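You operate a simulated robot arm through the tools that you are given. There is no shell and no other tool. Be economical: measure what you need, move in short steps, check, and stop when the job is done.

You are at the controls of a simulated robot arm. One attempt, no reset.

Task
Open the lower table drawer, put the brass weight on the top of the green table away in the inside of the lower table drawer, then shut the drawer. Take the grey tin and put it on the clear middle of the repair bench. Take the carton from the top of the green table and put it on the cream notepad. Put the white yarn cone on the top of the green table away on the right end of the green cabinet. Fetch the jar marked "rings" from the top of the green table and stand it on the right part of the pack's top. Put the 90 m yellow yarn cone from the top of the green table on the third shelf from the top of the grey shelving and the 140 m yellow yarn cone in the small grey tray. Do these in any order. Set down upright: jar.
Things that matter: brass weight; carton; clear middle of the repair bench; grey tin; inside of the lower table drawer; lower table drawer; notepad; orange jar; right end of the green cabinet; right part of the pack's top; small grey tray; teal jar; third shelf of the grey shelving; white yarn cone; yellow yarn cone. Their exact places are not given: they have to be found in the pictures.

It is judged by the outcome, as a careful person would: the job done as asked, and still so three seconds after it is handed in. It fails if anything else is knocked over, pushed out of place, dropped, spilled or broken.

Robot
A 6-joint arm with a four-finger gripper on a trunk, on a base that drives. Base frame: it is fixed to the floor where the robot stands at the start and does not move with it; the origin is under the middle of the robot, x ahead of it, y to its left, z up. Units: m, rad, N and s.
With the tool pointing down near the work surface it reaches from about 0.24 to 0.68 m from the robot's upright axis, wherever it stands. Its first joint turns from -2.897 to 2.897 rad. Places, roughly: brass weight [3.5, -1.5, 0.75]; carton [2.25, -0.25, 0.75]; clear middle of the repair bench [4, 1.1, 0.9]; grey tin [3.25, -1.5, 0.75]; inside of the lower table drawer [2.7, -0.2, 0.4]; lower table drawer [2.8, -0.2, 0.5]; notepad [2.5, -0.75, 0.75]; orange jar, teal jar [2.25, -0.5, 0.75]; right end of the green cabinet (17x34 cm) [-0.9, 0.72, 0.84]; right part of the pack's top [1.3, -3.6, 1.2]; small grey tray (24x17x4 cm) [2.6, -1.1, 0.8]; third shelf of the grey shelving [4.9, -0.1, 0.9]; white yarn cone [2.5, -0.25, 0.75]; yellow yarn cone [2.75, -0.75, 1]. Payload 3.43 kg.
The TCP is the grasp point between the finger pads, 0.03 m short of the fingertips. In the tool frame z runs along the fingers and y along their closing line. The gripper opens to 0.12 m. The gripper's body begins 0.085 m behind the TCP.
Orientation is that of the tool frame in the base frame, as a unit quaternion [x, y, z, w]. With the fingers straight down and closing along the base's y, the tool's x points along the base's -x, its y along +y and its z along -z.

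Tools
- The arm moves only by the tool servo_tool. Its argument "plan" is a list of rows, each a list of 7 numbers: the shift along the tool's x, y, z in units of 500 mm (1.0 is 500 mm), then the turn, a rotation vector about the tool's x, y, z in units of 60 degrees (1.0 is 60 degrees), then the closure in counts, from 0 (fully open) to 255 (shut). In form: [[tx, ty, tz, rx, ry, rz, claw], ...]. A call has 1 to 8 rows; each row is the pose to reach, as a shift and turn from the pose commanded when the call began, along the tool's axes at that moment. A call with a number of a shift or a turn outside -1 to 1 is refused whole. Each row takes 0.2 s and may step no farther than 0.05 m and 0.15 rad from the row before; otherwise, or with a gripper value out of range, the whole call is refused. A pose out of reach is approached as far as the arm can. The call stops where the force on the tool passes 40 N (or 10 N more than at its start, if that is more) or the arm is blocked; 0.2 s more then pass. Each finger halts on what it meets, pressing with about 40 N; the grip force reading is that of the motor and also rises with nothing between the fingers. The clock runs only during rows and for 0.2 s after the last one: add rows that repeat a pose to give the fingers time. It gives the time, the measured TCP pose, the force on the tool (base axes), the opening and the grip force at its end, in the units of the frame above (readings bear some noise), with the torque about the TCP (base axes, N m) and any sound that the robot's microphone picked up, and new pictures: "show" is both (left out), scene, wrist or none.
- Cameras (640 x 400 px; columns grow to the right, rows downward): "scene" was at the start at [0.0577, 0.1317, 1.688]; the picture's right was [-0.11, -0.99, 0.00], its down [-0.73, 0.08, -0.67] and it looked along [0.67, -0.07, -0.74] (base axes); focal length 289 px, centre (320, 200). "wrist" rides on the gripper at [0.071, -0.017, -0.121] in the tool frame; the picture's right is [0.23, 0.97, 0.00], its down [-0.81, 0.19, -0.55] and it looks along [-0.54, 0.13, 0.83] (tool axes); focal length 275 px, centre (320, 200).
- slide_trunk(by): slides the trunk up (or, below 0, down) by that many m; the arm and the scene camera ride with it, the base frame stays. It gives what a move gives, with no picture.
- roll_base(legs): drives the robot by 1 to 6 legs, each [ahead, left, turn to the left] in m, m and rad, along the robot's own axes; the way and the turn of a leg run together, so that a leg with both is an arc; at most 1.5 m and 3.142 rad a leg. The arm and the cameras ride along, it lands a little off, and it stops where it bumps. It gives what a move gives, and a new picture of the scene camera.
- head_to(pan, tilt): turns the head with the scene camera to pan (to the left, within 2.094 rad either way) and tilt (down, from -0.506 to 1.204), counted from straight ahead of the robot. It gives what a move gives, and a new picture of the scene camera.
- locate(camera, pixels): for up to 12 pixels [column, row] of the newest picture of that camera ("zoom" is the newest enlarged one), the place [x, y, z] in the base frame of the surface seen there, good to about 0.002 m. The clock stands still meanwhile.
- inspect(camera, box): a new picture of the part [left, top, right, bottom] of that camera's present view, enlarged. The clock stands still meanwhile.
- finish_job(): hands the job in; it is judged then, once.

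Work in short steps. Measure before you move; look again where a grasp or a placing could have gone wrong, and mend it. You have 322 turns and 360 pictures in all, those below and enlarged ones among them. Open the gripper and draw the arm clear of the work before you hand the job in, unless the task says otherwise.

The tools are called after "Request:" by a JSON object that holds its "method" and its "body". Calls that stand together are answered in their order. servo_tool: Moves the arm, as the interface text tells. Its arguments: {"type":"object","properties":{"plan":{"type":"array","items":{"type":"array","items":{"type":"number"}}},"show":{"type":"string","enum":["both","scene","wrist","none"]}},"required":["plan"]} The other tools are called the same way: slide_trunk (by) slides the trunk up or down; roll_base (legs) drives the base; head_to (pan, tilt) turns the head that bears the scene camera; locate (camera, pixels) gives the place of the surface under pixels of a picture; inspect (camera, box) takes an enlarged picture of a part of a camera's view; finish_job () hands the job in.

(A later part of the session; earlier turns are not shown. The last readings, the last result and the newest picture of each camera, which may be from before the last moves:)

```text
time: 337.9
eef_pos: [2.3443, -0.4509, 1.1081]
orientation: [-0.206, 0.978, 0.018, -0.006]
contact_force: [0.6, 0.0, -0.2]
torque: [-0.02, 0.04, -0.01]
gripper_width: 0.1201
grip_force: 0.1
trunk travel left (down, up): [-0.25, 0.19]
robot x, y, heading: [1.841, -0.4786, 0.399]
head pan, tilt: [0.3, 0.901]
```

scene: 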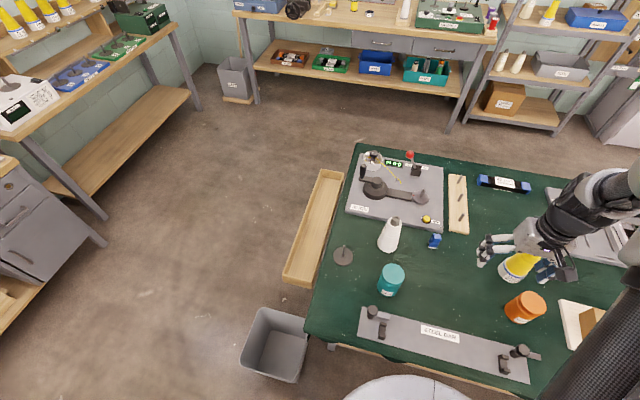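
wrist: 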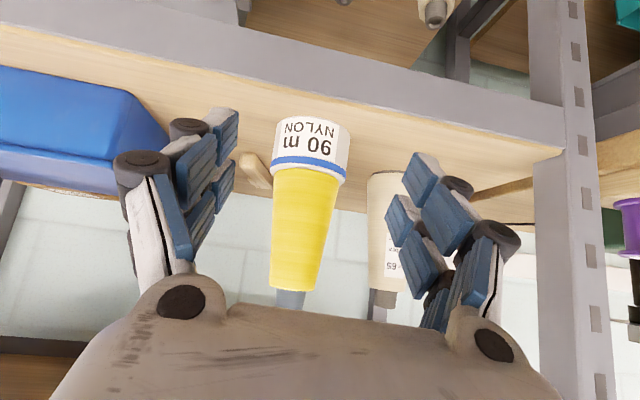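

Request:
{"method": "servo_tool", "body": {"plan": [[-0.045, 0.073, 0, 0.036, 0, 0, 20], [-0.09, 0.146, 0, 0.036, 0, 0, 20], [-0.135, 0.219, 0, 0.036, 0, 0, 20], [-0.18, 0.292, 0, 0.036, 0, 0, 20], [-0.225, 0.365, 0, 0.036, 0, 0, 20], [-0.27, 0.438, 0, 0.036, 0, 0, 20], [-0.312, 0.509, 0, 0.036, 0, 0, 20], [-0.312, 0.509, 0.08, 0.036, 0, 0, 20]], "show": "wrist"}}

```text
time: 339.6
eef_pos: [2.3846, -0.1518, 1.077]
orientation: [-0.205, 0.979, 0.0, -0.001]
contact_force: [0.8, 0.5, -0.2]
torque: [0.02, 0.03, 0.0]
gripper_width: 0.1103
grip_force: 0.0
trunk travel left (down, up): [-0.25, 0.19]
robot x, y, heading: [1.8396, -0.4778, 0.396]
head pan, tilt: [0.3, 0.901]
```

wrist: 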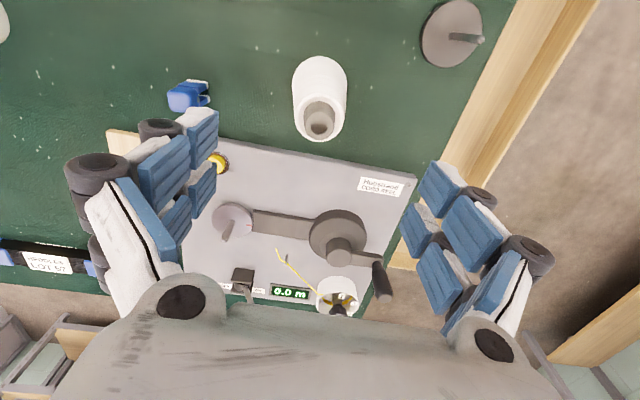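

Request:
{"method": "locate", "body": {"camera": "wrist", "pixels": [[320, 120], [305, 120], [335, 120], [320, 103], [320, 137], [295, 100], [346, 100], [320, 62]]}}

```text
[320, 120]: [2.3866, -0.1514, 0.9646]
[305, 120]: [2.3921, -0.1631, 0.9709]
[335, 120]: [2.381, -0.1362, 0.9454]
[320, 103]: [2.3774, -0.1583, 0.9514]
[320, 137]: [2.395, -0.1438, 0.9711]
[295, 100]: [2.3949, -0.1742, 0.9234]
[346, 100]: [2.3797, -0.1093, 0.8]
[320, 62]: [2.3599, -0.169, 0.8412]
```

Centred to 2 mm. I descend and grip.

Request:
{"method": "servo_tool", "body": {"plan": [[-0.004, 0, 0.09, 0, 0, 0, 20], [-0.004, 0, 0.18, 0, 0, 0, 20], [-0.004, 0, 0.27, 0, 0, 0, 20], [-0.004, 0, 0.33, 0, 0, 0, 20], [-0.004, 0, 0.36, 0, 0, 0, 20], [-0.004, 0, 0.36, 0, 0, 0, 255], [-0.004, 0, 0.36, 0, 0, 0, 255], [-0.004, 0, 0.36, 0, 0, 0, 255]], "show": "none"}}

Request:
{"method": "servo_tool", "body": {"plan": [[0, 0, 0, 0, 0, 0, 255], [0, 0, -0.02, 0, 0, 0, 255], [0, 0, -0.1, 0, 0, 0, 255], [0, 0, -0.2, 0, 0, 0, 255], [0, 0, -0.3, 0, 0, 0, 255], [0, 0, -0.4, 0, 0, 0, 255]]}}

```text
time: 341.4
eef_pos: [2.3857, -0.1519, 0.8973]
orientation: [-0.206, 0.979, 0.0, -0.001]
contact_force: [-0.2, 0.6, 0.6]
torque: [0.05, -0.01, 0.03]
gripper_width: 0.0593
grip_force: 11.5
trunk travel left (down, up): [-0.25, 0.19]
robot x, y, heading: [1.8419, -0.4761, 0.398]
head pan, tilt: [0.3, 0.901]
```

```text
time: 342.9
eef_pos: [2.3856, -0.1537, 1.097]
orientation: [-0.206, 0.978, 0.0, -0.002]
contact_force: [0.9, 0.9, -2.6]
torque: [0.02, -0.01, -0.02]
gripper_width: 0.0587
grip_force: 39.6
trunk travel left (down, up): [-0.25, 0.19]
robot x, y, heading: [1.839, -0.4715, 0.409]
head pan, tilt: [0.3, 0.901]
```

scene: 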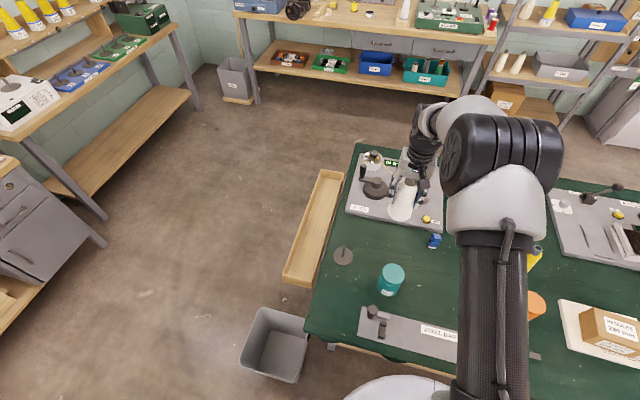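
wrist: 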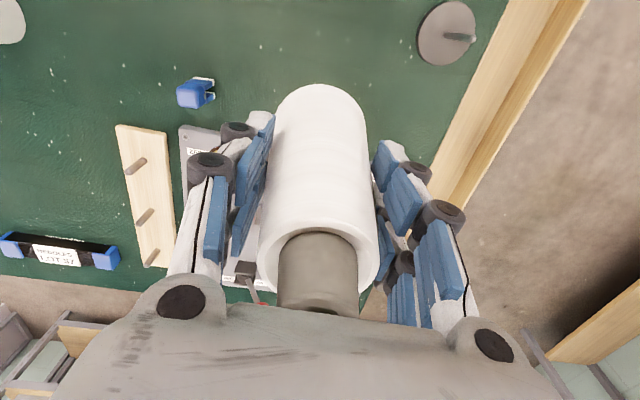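

The white cone is held. I drive back toward the start place and turn toward the green cabinet.

Request:
{"method": "servo_tool", "body": {"plan": [[0.08, -0.06, 0, 0, 0, 0, 255], [0.16, -0.12, 0, 0, 0, 0, 255], [0.22, -0.18, 0, 0, 0, 0, 255]], "show": "none"}}

Request:
{"method": "roll_base", "body": {"legs": [[-0.46, 0.548, 0], [-0.95, 0.575, 0], [0, 0, 1.16]]}}

Request:
{"method": "head_to", "body": {"pan": 0.9, "tilt": 0.6}}

```text
time: 343.6
eef_pos: [2.3208, -0.282, 1.0991]
orientation: [-0.206, 0.978, 0.0, 0.001]
contact_force: [-0.5, -0.4, -3.0]
torque: [0.02, 0.01, -0.01]
gripper_width: 0.0586
grip_force: 39.6
trunk travel left (down, up): [-0.25, 0.19]
robot x, y, heading: [1.8432, -0.4774, 0.405]
head pan, tilt: [0.3, 0.901]
```

```text
time: 355.9
eef_pos: [0.0894, 0.5221, 1.0974]
orientation: [0.72, -0.694, 0.001, 0.001]
contact_force: [0.1, -0.7, -3.0]
torque: [0.01, -0.03, -0.01]
gripper_width: 0.0586
grip_force: 40.0
trunk travel left (down, up): [-0.25, 0.19]
robot x, y, heading: [0.0947, 0.0015, 1.599]
head pan, tilt: [0.3, 0.901]
```

scene: 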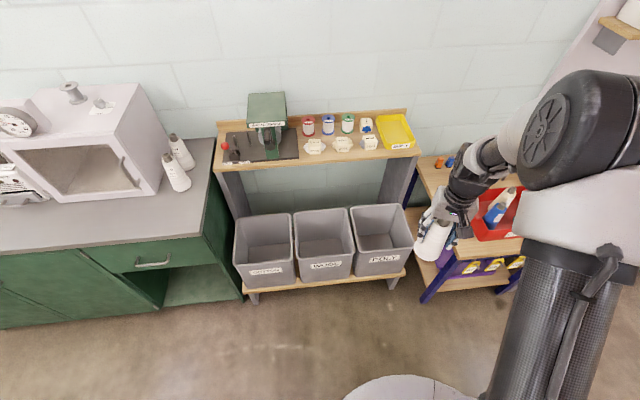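

```text
time: 356.9
eef_pos: [0.0888, 0.524, 1.0973]
orientation: [0.721, -0.693, 0.001, 0.001]
contact_force: [-0.2, -0.4, -2.7]
torque: [-0.02, -0.02, 0.0]
gripper_width: 0.0586
grip_force: 40.2
trunk travel left (down, up): [-0.25, 0.19]
robot x, y, heading: [0.0979, 0.0023, 1.6]
head pan, tilt: [0.901, 0.6]
```

scene: 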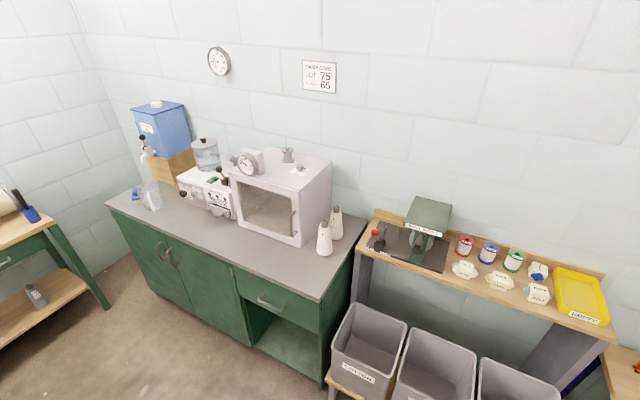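

Request:
{"method": "inspect", "body": {"camera": "scene", "box": [230, 190, 390, 310]}}

Request:
{"method": "locate", "body": {"camera": "scene", "pixels": [[318, 300], [364, 225], [327, 260], [337, 240], [325, 252], [298, 244], [300, 275], [340, 258], [270, 270], [200, 330], [110, 300], [320, 380]]}}

```text
3.33 times, centred on (310, 250) of scene
```

zoom: 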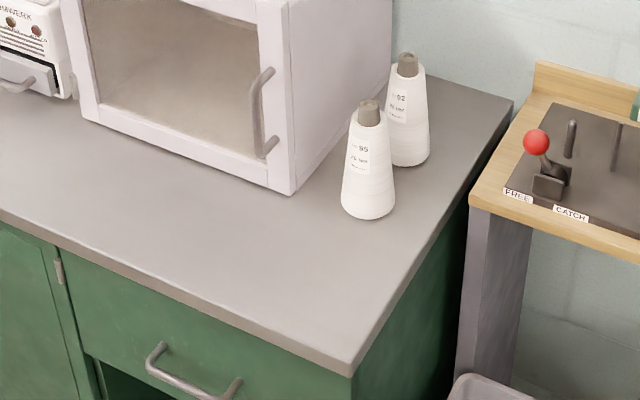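

```text
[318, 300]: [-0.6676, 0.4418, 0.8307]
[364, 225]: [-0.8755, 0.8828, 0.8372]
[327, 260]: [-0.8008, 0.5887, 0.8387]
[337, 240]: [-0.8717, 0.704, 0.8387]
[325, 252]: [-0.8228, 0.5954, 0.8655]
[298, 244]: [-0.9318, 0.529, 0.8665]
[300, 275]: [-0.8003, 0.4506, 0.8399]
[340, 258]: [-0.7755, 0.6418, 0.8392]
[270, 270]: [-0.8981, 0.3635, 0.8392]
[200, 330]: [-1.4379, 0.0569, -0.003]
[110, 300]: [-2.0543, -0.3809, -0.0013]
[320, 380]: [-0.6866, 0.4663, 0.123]
```

The cabinet's right strip beside the white oven holds two white cones. I drive up square in front of it to measure exactly.

Request:
{"method": "roll_base", "body": {"legs": [[-0.045, 0.664, 0], [0, 0, 0.41]]}}

Request:
{"method": "head_to", "body": {"pan": 0.2, "tilt": 0.7}}

```text
time: 361.8
eef_pos: [-0.7857, 0.4177, 1.0986]
orientation: [0.846, -0.534, 0.002, 0.001]
contact_force: [-0.5, 0.6, -3.7]
torque: [0.02, -0.01, -0.02]
gripper_width: 0.0585
grip_force: 40.5
trunk travel left (down, up): [-0.25, 0.19]
robot x, y, heading: [-0.5765, -0.0569, 2.0]
head pan, tilt: [0.901, 0.6]
```

scene: 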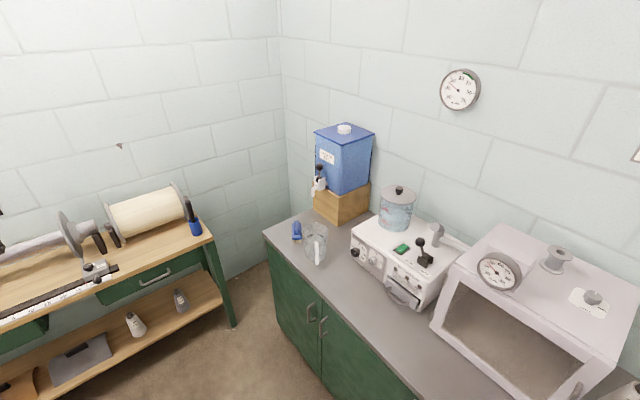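

```text
time: 362.9
eef_pos: [-0.7852, 0.4183, 1.0976]
orientation: [0.846, -0.533, 0.0, 0.001]
contact_force: [-0.2, -0.3, -3.0]
torque: [-0.02, 0.0, -0.03]
gripper_width: 0.0582
grip_force: 40.2
trunk travel left (down, up): [-0.25, 0.19]
robot x, y, heading: [-0.5775, -0.0603, 2.002]
head pan, tilt: [0.201, 0.7]
```

scene: 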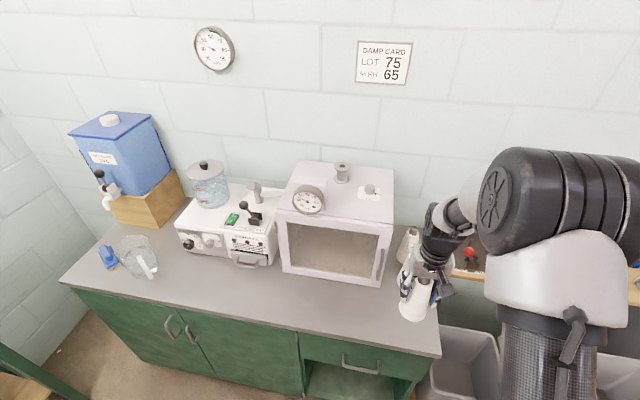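

Request:
{"method": "servo_tool", "body": {"plan": [[0.09, 0.0, 0, 0, 0, 0, 255], [0.17, 0.0, 0, 0, 0, 0, 255]]}}

Request:
{"method": "inspect", "body": {"camera": "scene", "box": [340, 200, 500, 300]}}

```text
time: 363.4
eef_pos: [-0.7465, 0.3417, 1.0974]
orientation: [0.846, -0.533, 0.001, 0.0]
contact_force: [-0.1, -1.2, -2.7]
torque: [-0.02, 0.0, -0.01]
gripper_width: 0.0585
grip_force: 40.4
trunk travel left (down, up): [-0.25, 0.19]
robot x, y, heading: [-0.5778, -0.0576, 2.002]
head pan, tilt: [0.201, 0.7]
```

scene: 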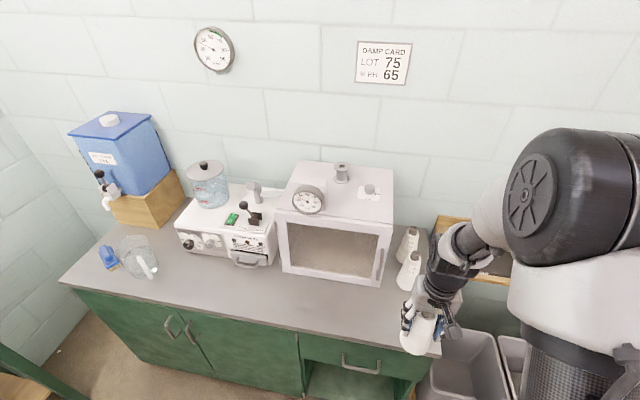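
wrist: 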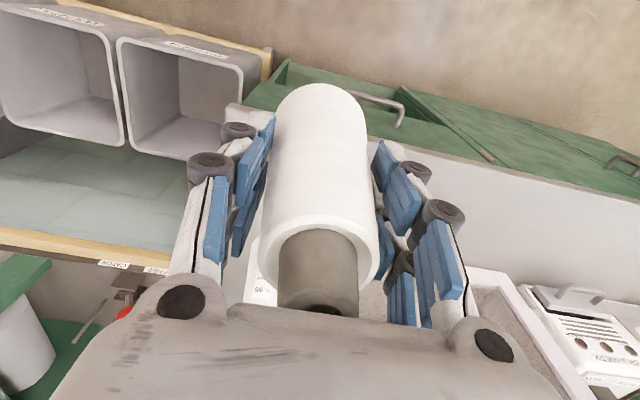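

```text
4.00 times, centred on (420, 250) of scene
```

zoom: 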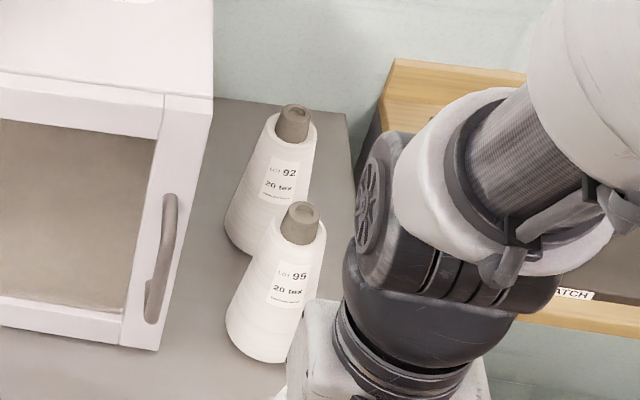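

Request:
{"method": "locate", "body": {"camera": "zoom", "pixels": [[295, 115], [300, 215], [255, 345], [230, 330], [235, 240], [180, 310], [200, 320], [325, 120], [215, 110], [160, 345], [270, 300], [205, 180]]}}

```text
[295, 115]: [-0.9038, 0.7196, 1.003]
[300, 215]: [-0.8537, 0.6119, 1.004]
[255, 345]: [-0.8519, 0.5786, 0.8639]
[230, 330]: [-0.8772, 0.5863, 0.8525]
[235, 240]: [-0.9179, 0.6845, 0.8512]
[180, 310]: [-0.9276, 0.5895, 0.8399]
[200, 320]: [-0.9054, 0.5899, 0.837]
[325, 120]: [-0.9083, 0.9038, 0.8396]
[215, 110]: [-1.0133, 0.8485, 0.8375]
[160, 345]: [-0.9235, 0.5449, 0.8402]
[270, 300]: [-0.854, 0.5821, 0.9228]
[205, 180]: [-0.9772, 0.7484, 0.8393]
```

The existing cones stand at (-0.855,0.612) and (-0.906,0.722), tops 1.006. A spot just right of and between them, (-0.835,0.689), lies within the strip with about 1 cm clear all round. I raise the trunk and drive closer.

Request:
{"method": "slide_trunk", "body": {"by": 0.1}}

Request:
{"method": "roll_base", "body": {"legs": [[0.16, 0, 0]]}}

```text
time: 364.8
eef_pos: [-0.749, 0.3412, 1.1973]
orientation: [0.846, -0.533, 0.0, 0.0]
contact_force: [0.0, -0.1, -3.4]
torque: [-0.01, -0.04, -0.04]
gripper_width: 0.0584
grip_force: 40.1
trunk travel left (down, up): [-0.35, 0.09]
robot x, y, heading: [-0.5742, -0.0552, 2.001]
head pan, tilt: [0.201, 0.7]
```

```text
time: 366.2
eef_pos: [-0.8164, 0.485, 1.1967]
orientation: [0.847, -0.531, 0.001, 0.001]
contact_force: [-0.7, 0.5, -3.0]
torque: [-0.08, -0.01, -0.01]
gripper_width: 0.0585
grip_force: 39.6
trunk travel left (down, up): [-0.35, 0.09]
robot x, y, heading: [-0.6451, 0.089, 2.006]
head pan, tilt: [0.201, 0.7]
```

scene: 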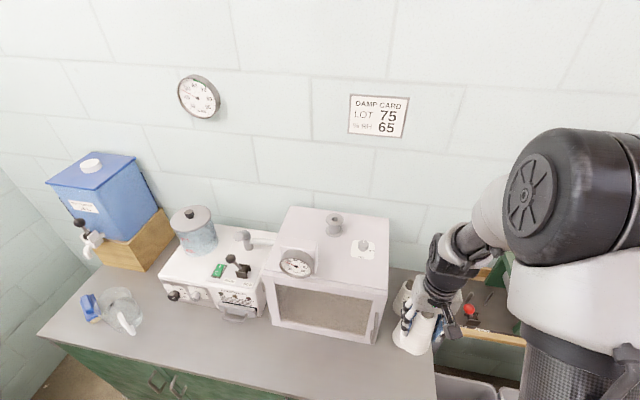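

I bring the cone over the spot, still above the others.

Request:
{"method": "servo_tool", "body": {"plan": [[-0.08, -0.03, 0, 0, 0, 0, 255], [-0.16, -0.06, 0, 0, 0, 0, 255], [-0.24, -0.09, 0, 0, 0, 0, 255], [-0.32, -0.12, 0, 0, 0, 0, 255], [-0.382, -0.144, 0, 0, 0, 0, 255]]}}

Request:
{"method": "inspect", "body": {"camera": "scene", "box": [360, 230, 500, 318]}}

```text
time: 367.4
eef_pos: [-0.8361, 0.6876, 1.1947]
orientation: [0.847, -0.532, 0.002, 0.001]
contact_force: [0.0, 0.7, -3.0]
torque: [-0.04, 0.0, 0.0]
gripper_width: 0.0582
grip_force: 40.1
trunk travel left (down, up): [-0.35, 0.09]
robot x, y, heading: [-0.6437, 0.0899, 2.01]
head pan, tilt: [0.201, 0.7]
```

scene: 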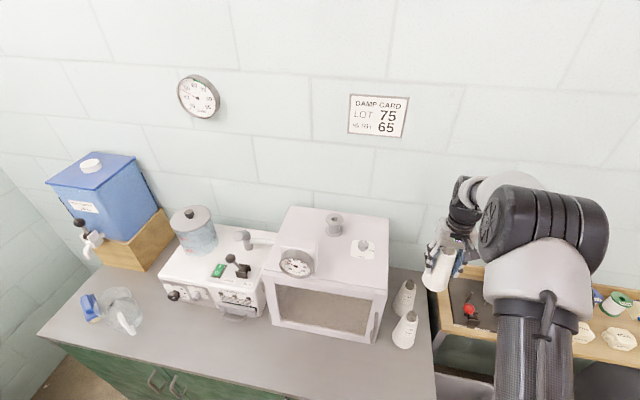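
wrist: 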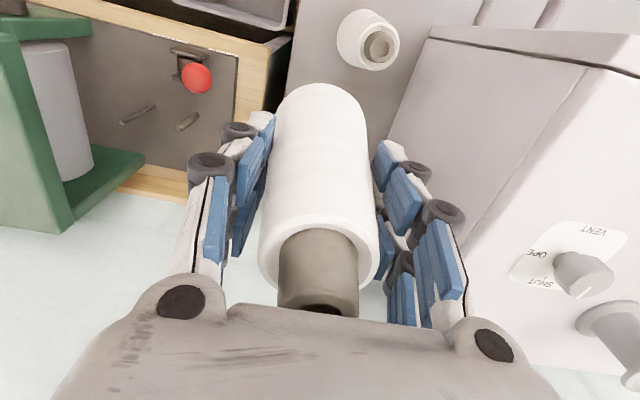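

```text
4.55 times, centred on (430, 274) of scene
```

zoom: 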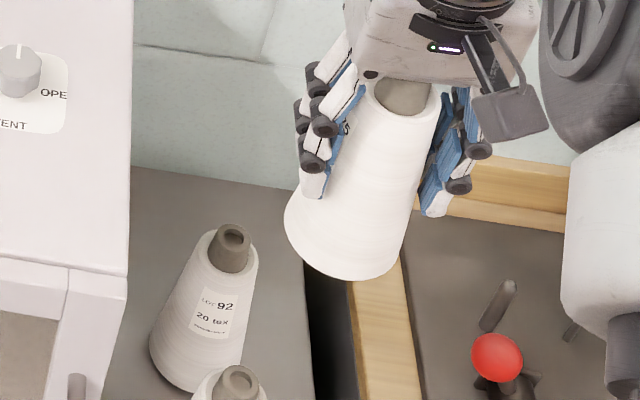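

Request:
{"method": "locate", "body": {"camera": "zoom", "pixels": [[233, 238], [240, 380], [300, 300], [290, 270], [312, 380], [155, 350], [205, 390], [250, 330], [270, 300], [280, 190], [130, 290]]}}

```text
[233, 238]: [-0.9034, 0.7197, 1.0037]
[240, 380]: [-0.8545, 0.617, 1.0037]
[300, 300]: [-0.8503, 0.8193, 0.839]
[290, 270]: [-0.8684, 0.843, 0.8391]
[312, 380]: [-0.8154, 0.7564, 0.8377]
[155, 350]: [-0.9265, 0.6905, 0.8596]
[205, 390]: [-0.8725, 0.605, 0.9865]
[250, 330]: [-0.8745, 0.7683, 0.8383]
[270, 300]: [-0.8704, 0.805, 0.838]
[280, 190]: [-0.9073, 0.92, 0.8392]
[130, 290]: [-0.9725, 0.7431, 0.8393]
```

Edge and cones confirmed; the target is (-0.833,0.690). I lower the trunk 10 cm, then look.

Request:
{"method": "slide_trunk", "body": {"by": -0.1}}

Request:
{"method": "servo_tool", "body": {"plan": [[-0.002, -0.008, 0.08, 0, 0, 0, 255], [-0.002, -0.008, 0.15, 0, 0, 0, 255], [-0.002, -0.008, 0.22, 0, 0, 0, 255]]}}

Request:
{"method": "inspect", "body": {"camera": "scene", "box": [360, 200, 500, 288]}}

```text
time: 368.7
eef_pos: [-0.8368, 0.6875, 1.0976]
orientation: [0.847, -0.531, 0.001, 0.0]
contact_force: [0.7, 0.3, -3.2]
torque: [0.02, 0.0, -0.01]
gripper_width: 0.0583
grip_force: 40.0
trunk travel left (down, up): [-0.25, 0.19]
robot x, y, heading: [-0.6439, 0.0837, 2.002]
head pan, tilt: [0.201, 0.7]
```

```text
time: 369.5
eef_pos: [-0.8322, 0.69, 0.9867]
orientation: [0.848, -0.531, 0.0, 0.0]
contact_force: [0.6, 1.1, -1.8]
torque: [-0.01, -0.02, -0.03]
gripper_width: 0.0584
grip_force: 40.0
trunk travel left (down, up): [-0.25, 0.19]
robot x, y, heading: [-0.6449, 0.0861, 2.006]
head pan, tilt: [0.201, 0.7]
```

scene: 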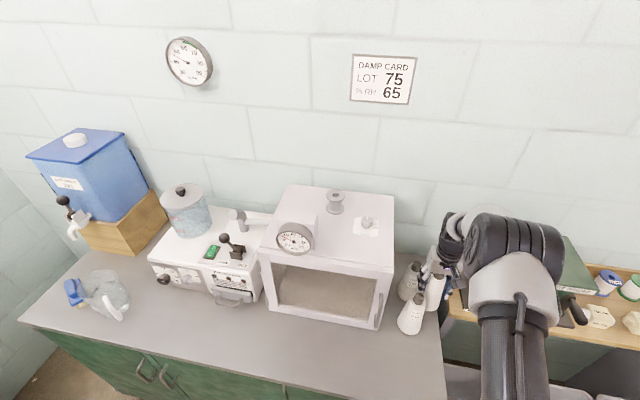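
wrist: 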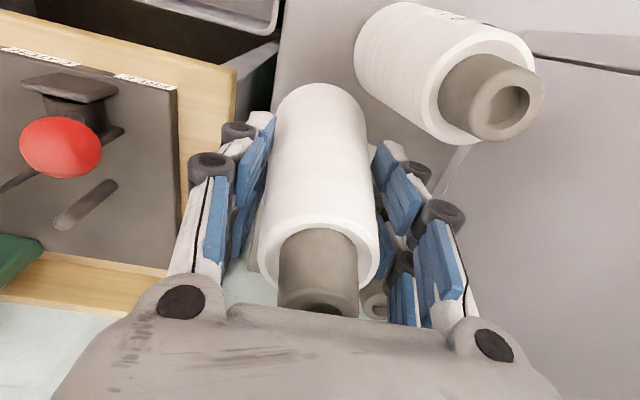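

```text
4.55 times, centred on (430, 244) of scene
```

zoom: 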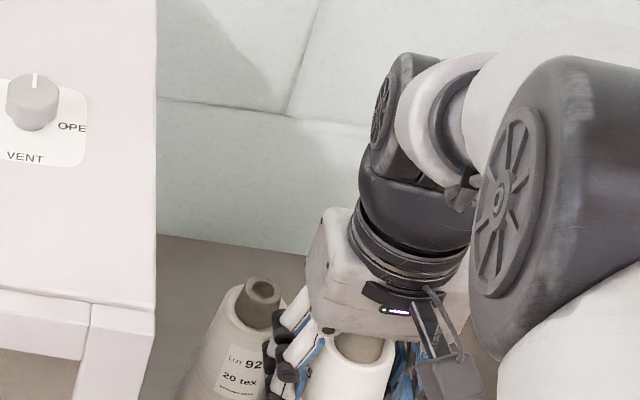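

Clearances look right. I lower the last 5 cm gently.

Request:
{"method": "servo_tool", "body": {"plan": [[0, 0, 0.04, 0, 0, 0, 255], [0, 0, 0.08, 0, 0, 0, 255], [0, 0, 0.095, 0, 0, 0, 255]]}}

```text
time: 370.3
eef_pos: [-0.8317, 0.69, 0.9385]
orientation: [0.847, -0.532, 0.001, 0.001]
contact_force: [-0.4, -0.3, -2.6]
torque: [0.03, -0.01, 0.0]
gripper_width: 0.0582
grip_force: 39.7
trunk travel left (down, up): [-0.25, 0.19]
robot x, y, heading: [-0.643, 0.0843, 2.006]
head pan, tilt: [0.201, 0.7]
```

scene: 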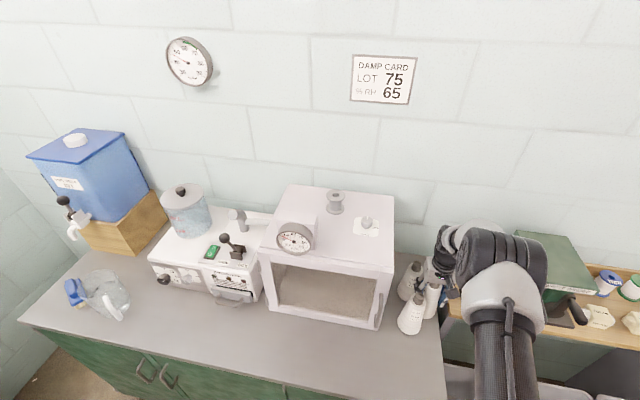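
wrist: 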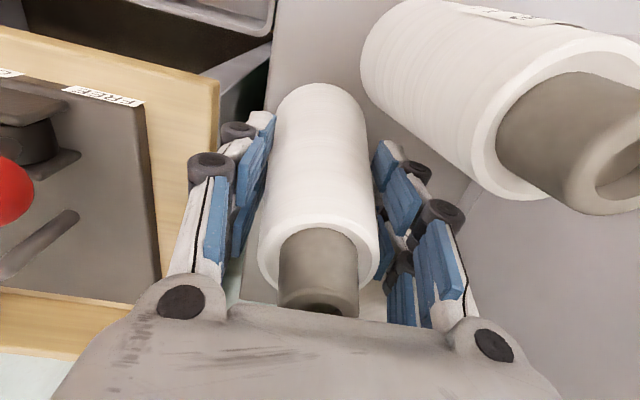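

Request:
{"method": "servo_tool", "body": {"plan": [[0, 0, 0.003, 0, 0, 0, 255], [0, 0, 0.006, 0, 0, 0, 255]], "show": "none"}}

```text
time: 370.9
eef_pos: [-0.8334, 0.6893, 0.9399]
orientation: [0.848, -0.531, 0.0, -0.001]
contact_force: [2.8, -2.7, 14.3]
torque: [-0.63, -0.34, 0.04]
gripper_width: 0.0583
grip_force: 39.6
trunk travel left (down, up): [-0.25, 0.19]
robot x, y, heading: [-0.6445, 0.0867, 2.007]
head pan, tilt: [0.201, 0.7]
```

Contact (14 N). I open slightly and rise straight up.

Request:
{"method": "servo_tool", "body": {"plan": [[0, 0, -0.002, 0, 0, 0, 98], [0, 0, -0.002, 0, 0, 0, 98], [0, 0, -0.002, 0, 0, 0, 98], [0, 0, -0.08, 0, 0, 0, 98], [0, 0, -0.17, 0, 0, 0, 98], [0, 0, -0.26, 0, 0, 0, 98], [0, 0, -0.35, 0, 0, 0, 98]]}}

Request:
{"method": "inspect", "body": {"camera": "scene", "box": [360, 230, 480, 330]}}

```text
time: 372.5
eef_pos: [-0.8334, 0.689, 1.1112]
orientation: [0.847, -0.532, 0.002, 0.001]
contact_force: [-0.2, -0.2, -0.6]
torque: [0.01, 0.01, 0.01]
gripper_width: 0.0741
grip_force: 0.1
trunk travel left (down, up): [-0.25, 0.19]
robot x, y, heading: [-0.6443, 0.0872, 2.006]
head pan, tilt: [0.201, 0.7]
```

scene: 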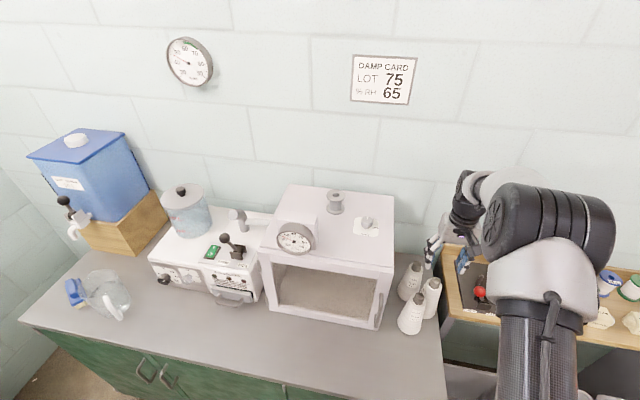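
wrist: 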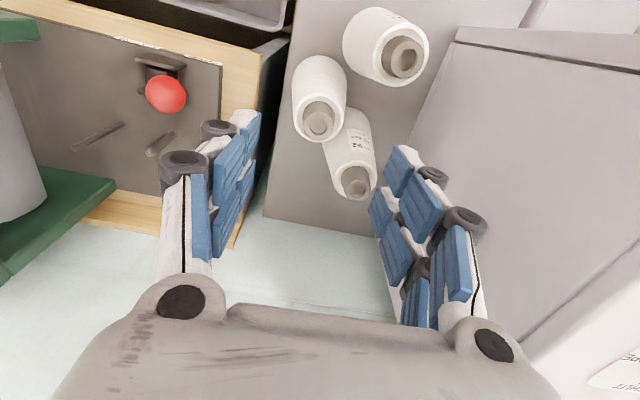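

```text
4.00 times, centred on (420, 280) of scene
```

zoom: 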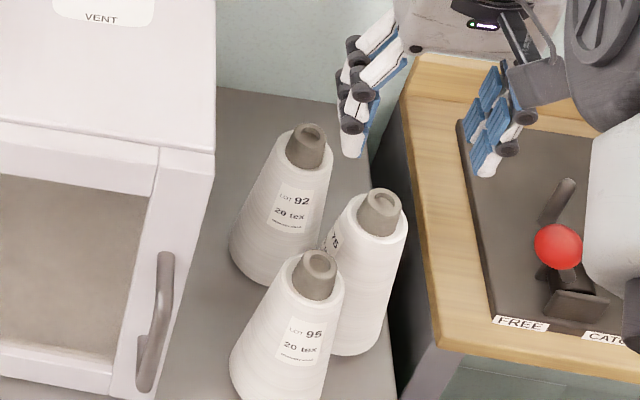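

The white cone stands upright beside its fellows. Last is the jar; I draw the arm in and drive back to the table's near side.

Request:
{"method": "servo_tool", "body": {"plan": [[0.08, 0, -0.04, 0, 0, 0, 20], [0.16, 0, -0.06, 0, 0, 0, 20], [0.25, 0, -0.06, 0, 0, 0, 20], [0.32, 0, -0.06, 0, 0, 0, 20]], "show": "none"}}

Request:
{"method": "roll_base", "body": {"legs": [[-0.3, 0, 0], [-0.093, -0.638, 0], [0, 0, -1.57], [0.933, -0.6, 0], [0.38, -0.525, 0]]}}

Request:
{"method": "head_to", "body": {"pan": 0.35, "tilt": 0.9}}

```text
time: 373.5
eef_pos: [-0.7641, 0.5451, 1.1404]
orientation: [0.847, -0.532, 0.0, 0.0]
contact_force: [0.0, -0.3, 0.4]
torque: [-0.02, -0.01, -0.01]
gripper_width: 0.1104
grip_force: 0.1
trunk travel left (down, up): [-0.25, 0.19]
robot x, y, heading: [-0.6431, 0.0886, 2.007]
head pan, tilt: [0.201, 0.7]
```

```text
time: 391.0
eef_pos: [2.2058, -0.4086, 1.1405]
orientation: [-0.206, 0.978, -0.001, -0.001]
contact_force: [-0.9, -0.1, 0.1]
torque: [0.0, 0.04, 0.0]
gripper_width: 0.1108
grip_force: 0.1
trunk travel left (down, up): [-0.25, 0.19]
robot x, y, heading: [1.7428, -0.5154, 0.406]
head pan, tilt: [0.201, 0.7]
```

scene: 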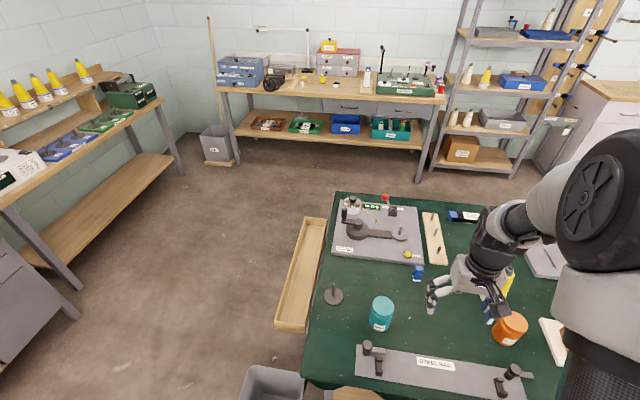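

```text
time: 391.8
eef_pos: [2.2062, -0.4097, 1.1413]
orientation: [-0.207, 0.978, 0.0, -0.001]
contact_force: [-0.6, -0.1, -0.4]
torque: [0.02, -0.01, 0.0]
gripper_width: 0.1107
grip_force: 0.0
trunk travel left (down, up): [-0.25, 0.19]
robot x, y, heading: [1.7434, -0.5156, 0.403]
head pan, tilt: [0.351, 0.901]
```

scene: 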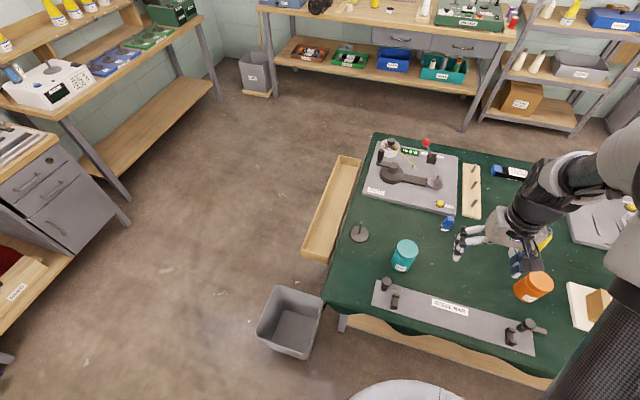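

The jar's centre is (2.251,-0.237), top 0.908. I move over it and look with the wrist camera.

Request:
{"method": "servo_tool", "body": {"plan": [[-0.06, 0.07, 0, 0, 0, 0, 20], [-0.12, 0.14, 0, 0, 0, 0, 20], [-0.17, 0.21, 0, 0, 0, 0, 20], [-0.222, 0.28, 0, 0, 0, 0, 20], [-0.222, 0.28, 0.09, 0, 0, 0, 20], [-0.222, 0.28, 0.18, 0, 0, 0, 20], [-0.222, 0.28, 0.26, 0, 0, 0, 20]], "show": "wrist"}}

```text
time: 393.4
eef_pos: [2.2546, -0.2355, 1.0092]
orientation: [-0.207, 0.978, 0.0, 0.0]
contact_force: [0.7, 0.1, 0.5]
torque: [-0.01, 0.02, 0.01]
gripper_width: 0.1105
grip_force: 0.1
trunk travel left (down, up): [-0.25, 0.19]
robot x, y, heading: [1.7448, -0.5183, 0.405]
head pan, tilt: [0.351, 0.901]
```

wrist: 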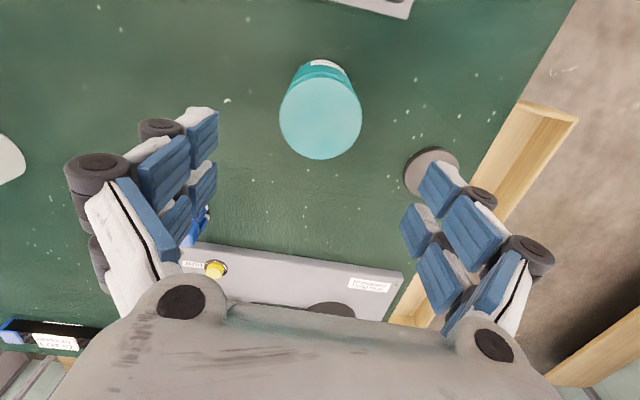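

Request:
{"method": "locate", "body": {"camera": "wrist", "pixels": [[282, 118], [359, 118], [320, 80], [320, 157], [432, 165], [470, 180]]}}

```text
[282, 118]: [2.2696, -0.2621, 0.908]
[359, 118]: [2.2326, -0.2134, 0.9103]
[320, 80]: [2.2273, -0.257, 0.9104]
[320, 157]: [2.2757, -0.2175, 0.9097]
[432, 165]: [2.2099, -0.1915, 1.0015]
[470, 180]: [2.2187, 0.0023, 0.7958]
```

Centre (2.251,-0.2375), 62 mm wide. I descend and grip.

Request:
{"method": "servo_tool", "body": {"plan": [[0.007, -0.001, 0.09, 0, 0, 0, 20], [0.007, -0.001, 0.18, 0, 0, 0, 20], [0.007, -0.001, 0.25, 0, 0, 0, 20], [0.007, -0.001, 0.294, 0, 0, 0, 20], [0.007, -0.001, 0.294, 0, 0, 0, 255], [0.007, -0.001, 0.294, 0, 0, 0, 255], [0.007, -0.001, 0.294, 0, 0, 0, 255], [0.007, -0.001, 0.294, 0, 0, 0, 255]], "show": "wrist"}}

Request:
{"method": "servo_tool", "body": {"plan": [[0, 0, -0.02, 0, 0, 0, 255], [0, 0, -0.1, 0, 0, 0, 255], [0, 0, -0.2, 0, 0, 0, 255], [0, 0, -0.3, 0, 0, 0, 255], [0, 0, -0.4, 0, 0, 0, 255], [0.08, 0, -0.44, 0, 0, 0, 255], [0.16, 0, -0.44, 0, 0, 0, 255]], "show": "wrist"}}

```text
time: 395.2
eef_pos: [2.2489, -0.2386, 0.8631]
orientation: [-0.207, 0.978, -0.001, -0.002]
contact_force: [0.2, -0.2, 0.9]
torque: [-0.1, -0.05, -0.02]
gripper_width: 0.0649
grip_force: 30.1
trunk travel left (down, up): [-0.25, 0.19]
robot x, y, heading: [1.7429, -0.5196, 0.401]
head pan, tilt: [0.351, 0.901]
```

wrist: 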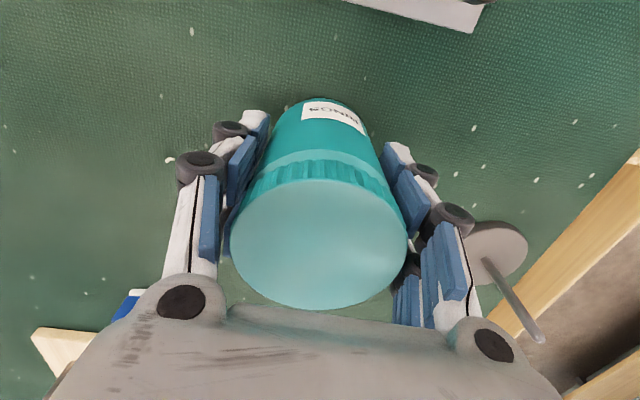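

```text
time: 396.8
eef_pos: [2.174, -0.2678, 1.0855]
orientation: [-0.207, 0.978, 0.0, -0.001]
contact_force: [-0.1, 0.3, -1.6]
torque: [0.04, 0.02, 0.0]
gripper_width: 0.0644
grip_force: 39.8
trunk travel left (down, up): [-0.25, 0.19]
robot x, y, heading: [1.7491, -0.52, 0.404]
head pan, tilt: [0.351, 0.901]
```

wrist: 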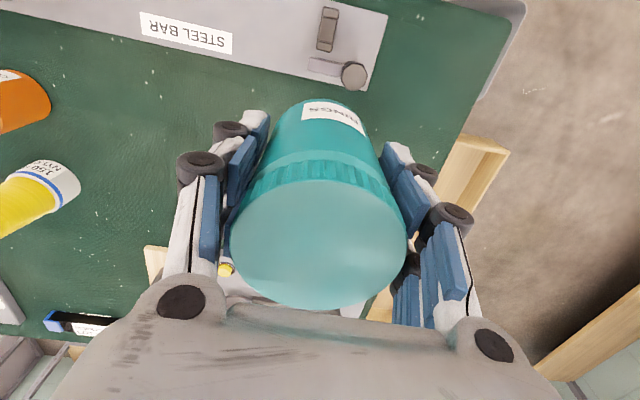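

The label reads RINGS. I back off from the table and look for the pack.

Request:
{"method": "roll_base", "body": {"legs": [[-0.35, 0, 0], [0, 0, -1.0]]}}

Request:
{"method": "head_to", "body": {"pan": -1.0, "tilt": 0.3}}

```text
time: 401.6
eef_pos: [1.8587, -0.8772, 1.0845]
orientation: [0.278, 0.961, 0.001, -0.001]
contact_force: [-0.3, -0.1, -1.7]
torque: [0.01, 0.02, -0.01]
gripper_width: 0.0649
grip_force: 39.9
trunk travel left (down, up): [-0.25, 0.19]
robot x, y, heading: [1.413, -0.6579, -0.58]
head pan, tilt: [0.351, 0.901]
```

scene: 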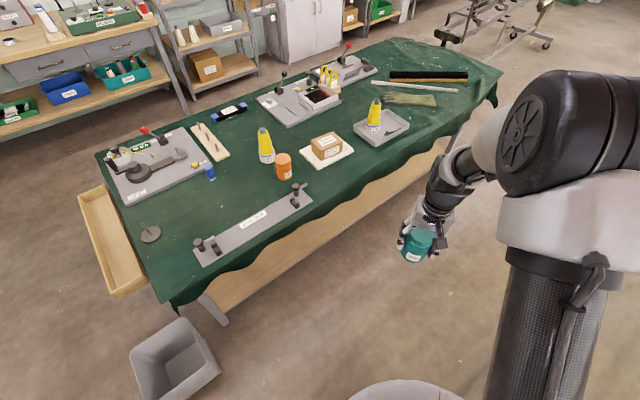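

```text
time: 403.1
eef_pos: [1.8575, -0.8765, 1.0855]
orientation: [0.278, 0.961, 0.001, -0.001]
contact_force: [-0.1, -0.1, -1.7]
torque: [0.01, -0.03, 0.03]
gripper_width: 0.0648
grip_force: 39.6
trunk travel left (down, up): [-0.25, 0.19]
robot x, y, heading: [1.4118, -0.6554, -0.577]
head pan, tilt: [-1.0, 0.3]
```

scene: 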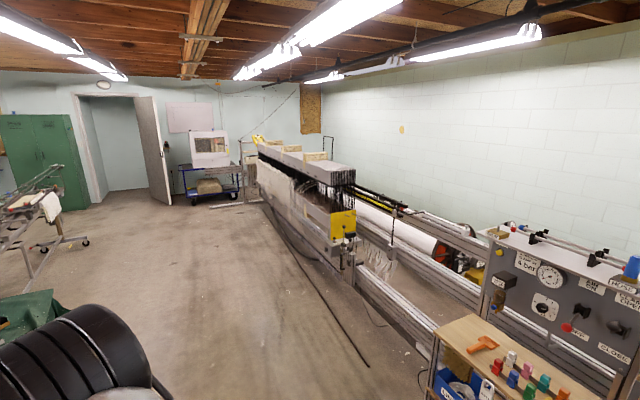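

The long grey-topped unit at (310,165) lies where the pack should be. I enlarge.

Request:
{"method": "inspect", "body": {"camera": "scene", "box": [230, 120, 390, 250]}}

Request:
{"method": "locate", "body": {"camera": "scene", "pixels": [[325, 168], [340, 163], [345, 178], [300, 157], [285, 150], [262, 146], [316, 155], [330, 160], [355, 168], [345, 260], [290, 230], [340, 220]]}}

```text
3.08 times, centred on (310, 185) of scene
```

zoom: 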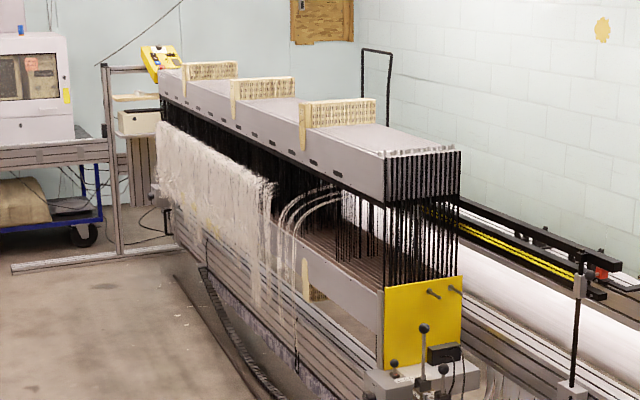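

```text
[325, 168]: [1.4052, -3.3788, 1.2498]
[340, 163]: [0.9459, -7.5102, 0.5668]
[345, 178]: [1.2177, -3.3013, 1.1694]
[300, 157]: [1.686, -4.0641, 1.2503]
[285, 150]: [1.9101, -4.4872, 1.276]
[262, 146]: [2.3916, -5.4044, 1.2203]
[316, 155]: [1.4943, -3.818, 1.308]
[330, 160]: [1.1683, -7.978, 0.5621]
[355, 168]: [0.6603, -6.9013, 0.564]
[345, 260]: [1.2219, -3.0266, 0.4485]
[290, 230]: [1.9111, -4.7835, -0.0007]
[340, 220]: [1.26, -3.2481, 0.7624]
```

Request:
{"method": "locate", "body": {"camera": "zoom", "pixels": [[385, 156], [455, 150], [345, 140], [400, 138], [320, 128], [370, 126], [302, 145], [308, 150], [375, 118], [350, 155], [430, 380], [330, 385]]}}

```text
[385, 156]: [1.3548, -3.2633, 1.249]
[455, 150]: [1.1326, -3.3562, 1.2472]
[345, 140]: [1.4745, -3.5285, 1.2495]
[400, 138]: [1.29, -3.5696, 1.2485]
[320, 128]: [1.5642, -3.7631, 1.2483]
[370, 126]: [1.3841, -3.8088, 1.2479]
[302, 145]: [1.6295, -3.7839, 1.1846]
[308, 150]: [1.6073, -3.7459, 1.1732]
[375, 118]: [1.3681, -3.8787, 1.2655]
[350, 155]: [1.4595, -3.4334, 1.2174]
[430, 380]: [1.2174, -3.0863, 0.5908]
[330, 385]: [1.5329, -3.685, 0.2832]
```

The pack's top is at 1.249; its right part runs from its near end to the first block. I check the floor for the cable and the loom's foot.

Request:
{"method": "head_to", "body": {"pan": -1.0, "tilt": 0.5}}

Request:
{"method": "locate", "body": {"camera": "scene", "pixels": [[370, 302], [330, 258], [300, 222], [275, 175], [345, 270], [310, 190], [290, 165], [395, 260], [425, 300], [300, 300], [320, 215], [340, 150]]}}

```text
time: 403.8
eef_pos: [1.8583, -0.8772, 1.0844]
orientation: [0.278, 0.961, 0.001, -0.001]
contact_force: [0.4, 0.2, -2.2]
torque: [0.03, 0.02, 0.02]
gripper_width: 0.0646
grip_force: 40.3
trunk travel left (down, up): [-0.25, 0.19]
robot x, y, heading: [1.4147, -0.6563, -0.58]
head pan, tilt: [-1.0, 0.499]
```

scene: 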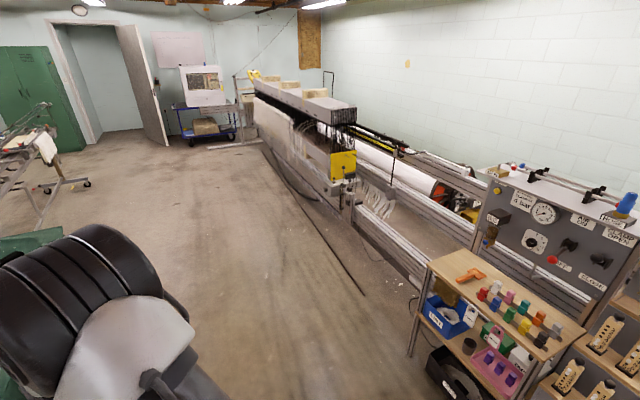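

```text
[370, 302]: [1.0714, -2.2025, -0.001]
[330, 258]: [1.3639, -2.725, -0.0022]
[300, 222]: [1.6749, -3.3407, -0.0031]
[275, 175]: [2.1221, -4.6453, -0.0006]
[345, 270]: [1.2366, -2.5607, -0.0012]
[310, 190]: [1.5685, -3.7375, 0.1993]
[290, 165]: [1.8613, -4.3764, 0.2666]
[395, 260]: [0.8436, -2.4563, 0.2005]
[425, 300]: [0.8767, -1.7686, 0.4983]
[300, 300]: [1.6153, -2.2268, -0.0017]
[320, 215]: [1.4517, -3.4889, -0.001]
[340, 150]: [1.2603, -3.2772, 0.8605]
```

The floor line is flat. I drive down the aisle to stand 0.9 m off the pack, turn to it, and raise the trunk.

Request:
{"method": "roll_base", "body": {"legs": [[0.66, -0.61, 0], [0.66, -0.61, 0], [0.686, -0.435, 0], [0, 0, -2.098]]}}

Request:
{"method": "slide_trunk", "body": {"by": 0.18}}

Request:
{"method": "head_to", "body": {"pan": 0.2, "tilt": 0.55}}

```text
time: 421.8
eef_pos: [1.7322, -3.4243, 1.0836]
orientation: [0.972, 0.236, 0.001, 0.0]
contact_force: [-0.1, 0.8, -2.8]
torque: [0.01, 0.02, 0.01]
gripper_width: 0.0647
grip_force: 39.8
trunk travel left (down, up): [-0.25, 0.19]
robot x, y, heading: [2.1487, -3.1494, -2.68]
head pan, tilt: [-1.0, 0.499]
```

scene: 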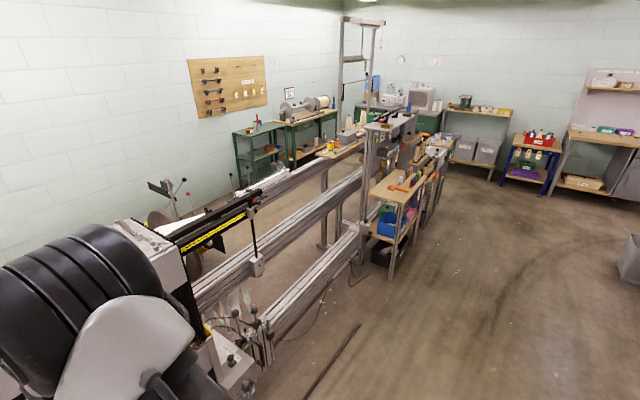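

```text
time: 423.8
eef_pos: [1.7317, -3.4246, 1.2655]
orientation: [0.972, 0.235, 0.0, 0.0]
contact_force: [0.4, 0.0, -2.5]
torque: [0.01, 0.01, -0.04]
gripper_width: 0.0645
grip_force: 39.5
trunk travel left (down, up): [-0.43, 0.01]
robot x, y, heading: [2.1477, -3.1516, -2.679]
head pan, tilt: [-1.0, 0.499]
```

```text
time: 425.2
eef_pos: [1.7322, -3.4241, 1.2651]
orientation: [0.972, 0.235, 0.002, -0.001]
contact_force: [0.7, -0.1, -2.4]
torque: [0.02, -0.02, -0.01]
gripper_width: 0.0648
grip_force: 39.5
trunk travel left (down, up): [-0.43, 0.01]
robot x, y, heading: [2.1476, -3.1508, -2.683]
head pan, tilt: [0.201, 0.55]
```

scene: 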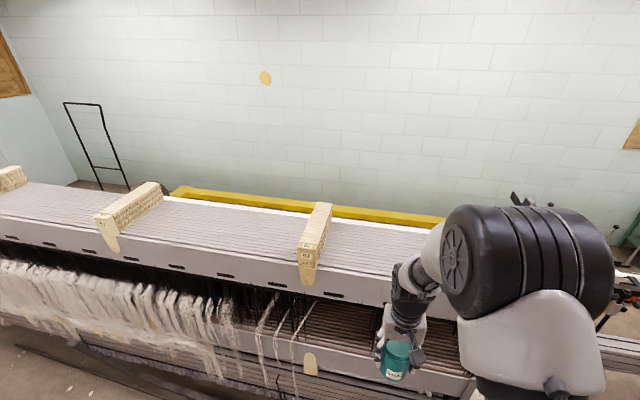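

The pack's slatted top shows; right of the block is the right part. I raise the jar above it and measure.

Request:
{"method": "servo_tool", "body": {"plan": [[0, 0, -0.09, 0, 0, 0, 255], [0, 0, -0.18, 0, 0, 0, 255], [0, 0, -0.27, 0, 0, 0, 255], [0.08, 0, -0.3, 0, 0, 0, 255], [0.16, 0, -0.3, 0, 0, 0, 255]]}}

Request:
{"method": "inspect", "body": {"camera": "scene", "box": [290, 180, 500, 320]}}

```text
time: 426.4
eef_pos: [1.806, -3.3876, 1.414]
orientation: [0.972, 0.235, 0.001, 0.0]
contact_force: [0.6, 0.8, -3.3]
torque: [0.01, -0.02, 0.01]
gripper_width: 0.0647
grip_force: 40.1
trunk travel left (down, up): [-0.43, 0.01]
robot x, y, heading: [2.1489, -3.1558, -2.683]
head pan, tilt: [0.201, 0.55]
```

scene: 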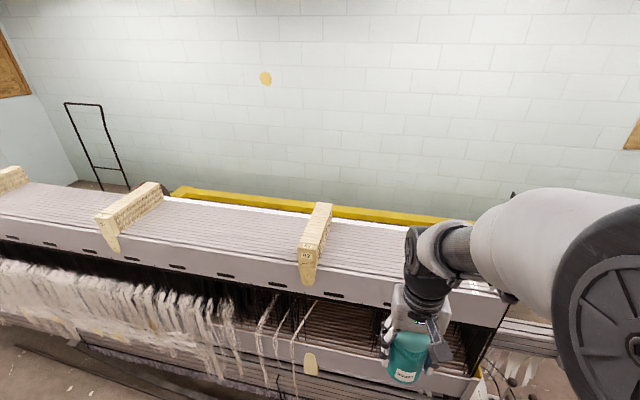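
wrist: 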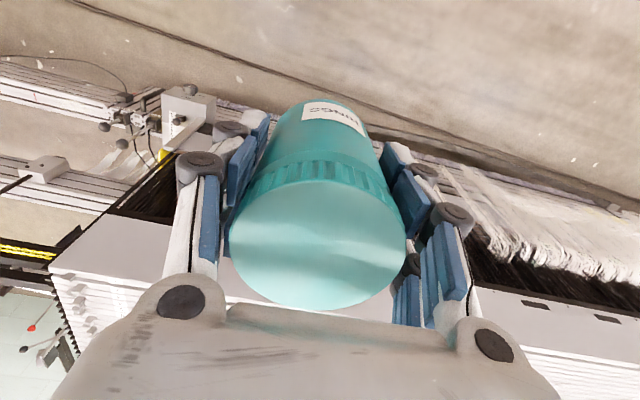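

```text
2.86 times, centred on (395, 250) of scene
```

zoom: 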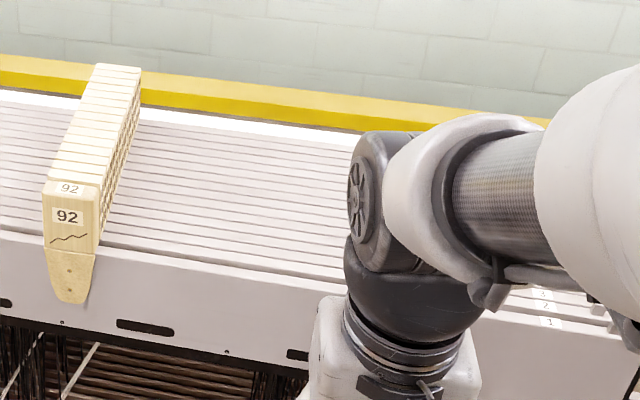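

Request:
{"method": "locate", "body": {"camera": "zoom", "pixels": [[110, 250], [330, 285], [150, 125], [340, 150], [250, 200], [300, 230], [560, 325], [620, 330], [330, 190], [280, 215]]}}

```text
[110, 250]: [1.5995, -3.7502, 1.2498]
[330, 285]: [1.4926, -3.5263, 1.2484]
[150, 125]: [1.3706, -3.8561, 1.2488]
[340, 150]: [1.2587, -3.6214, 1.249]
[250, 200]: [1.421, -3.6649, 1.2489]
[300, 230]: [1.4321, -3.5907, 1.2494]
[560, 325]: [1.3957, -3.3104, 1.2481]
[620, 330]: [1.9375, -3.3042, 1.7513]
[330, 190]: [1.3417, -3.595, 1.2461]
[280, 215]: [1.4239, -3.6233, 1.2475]
```

The top is flat at 1.249; I aim for the middle of the right part, (1.365,-3.56). I drive 0.33 m closer with the jar held above.

Request:
{"method": "roll_base", "body": {"legs": [[0.33, 0.01, 0]]}}

```text
time: 428.6
eef_pos: [1.5162, -3.5452, 1.4133]
orientation: [0.972, 0.237, 0.0, 0.0]
contact_force: [-0.3, -0.3, -2.8]
torque: [0.04, -0.01, -0.02]
gripper_width: 0.0647
grip_force: 40.2
trunk travel left (down, up): [-0.43, 0.01]
robot x, y, heading: [1.8566, -3.3056, -2.677]
head pan, tilt: [0.201, 0.55]
```

scene: 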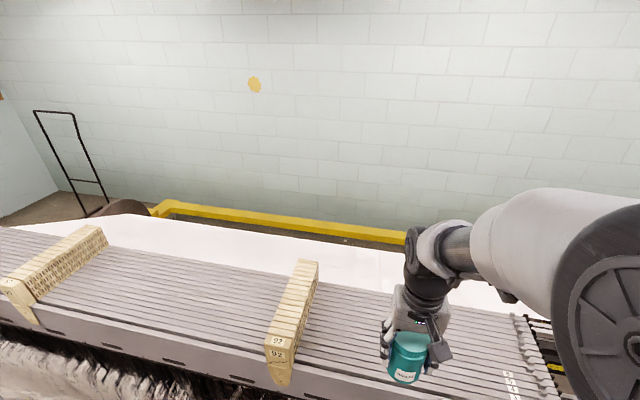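

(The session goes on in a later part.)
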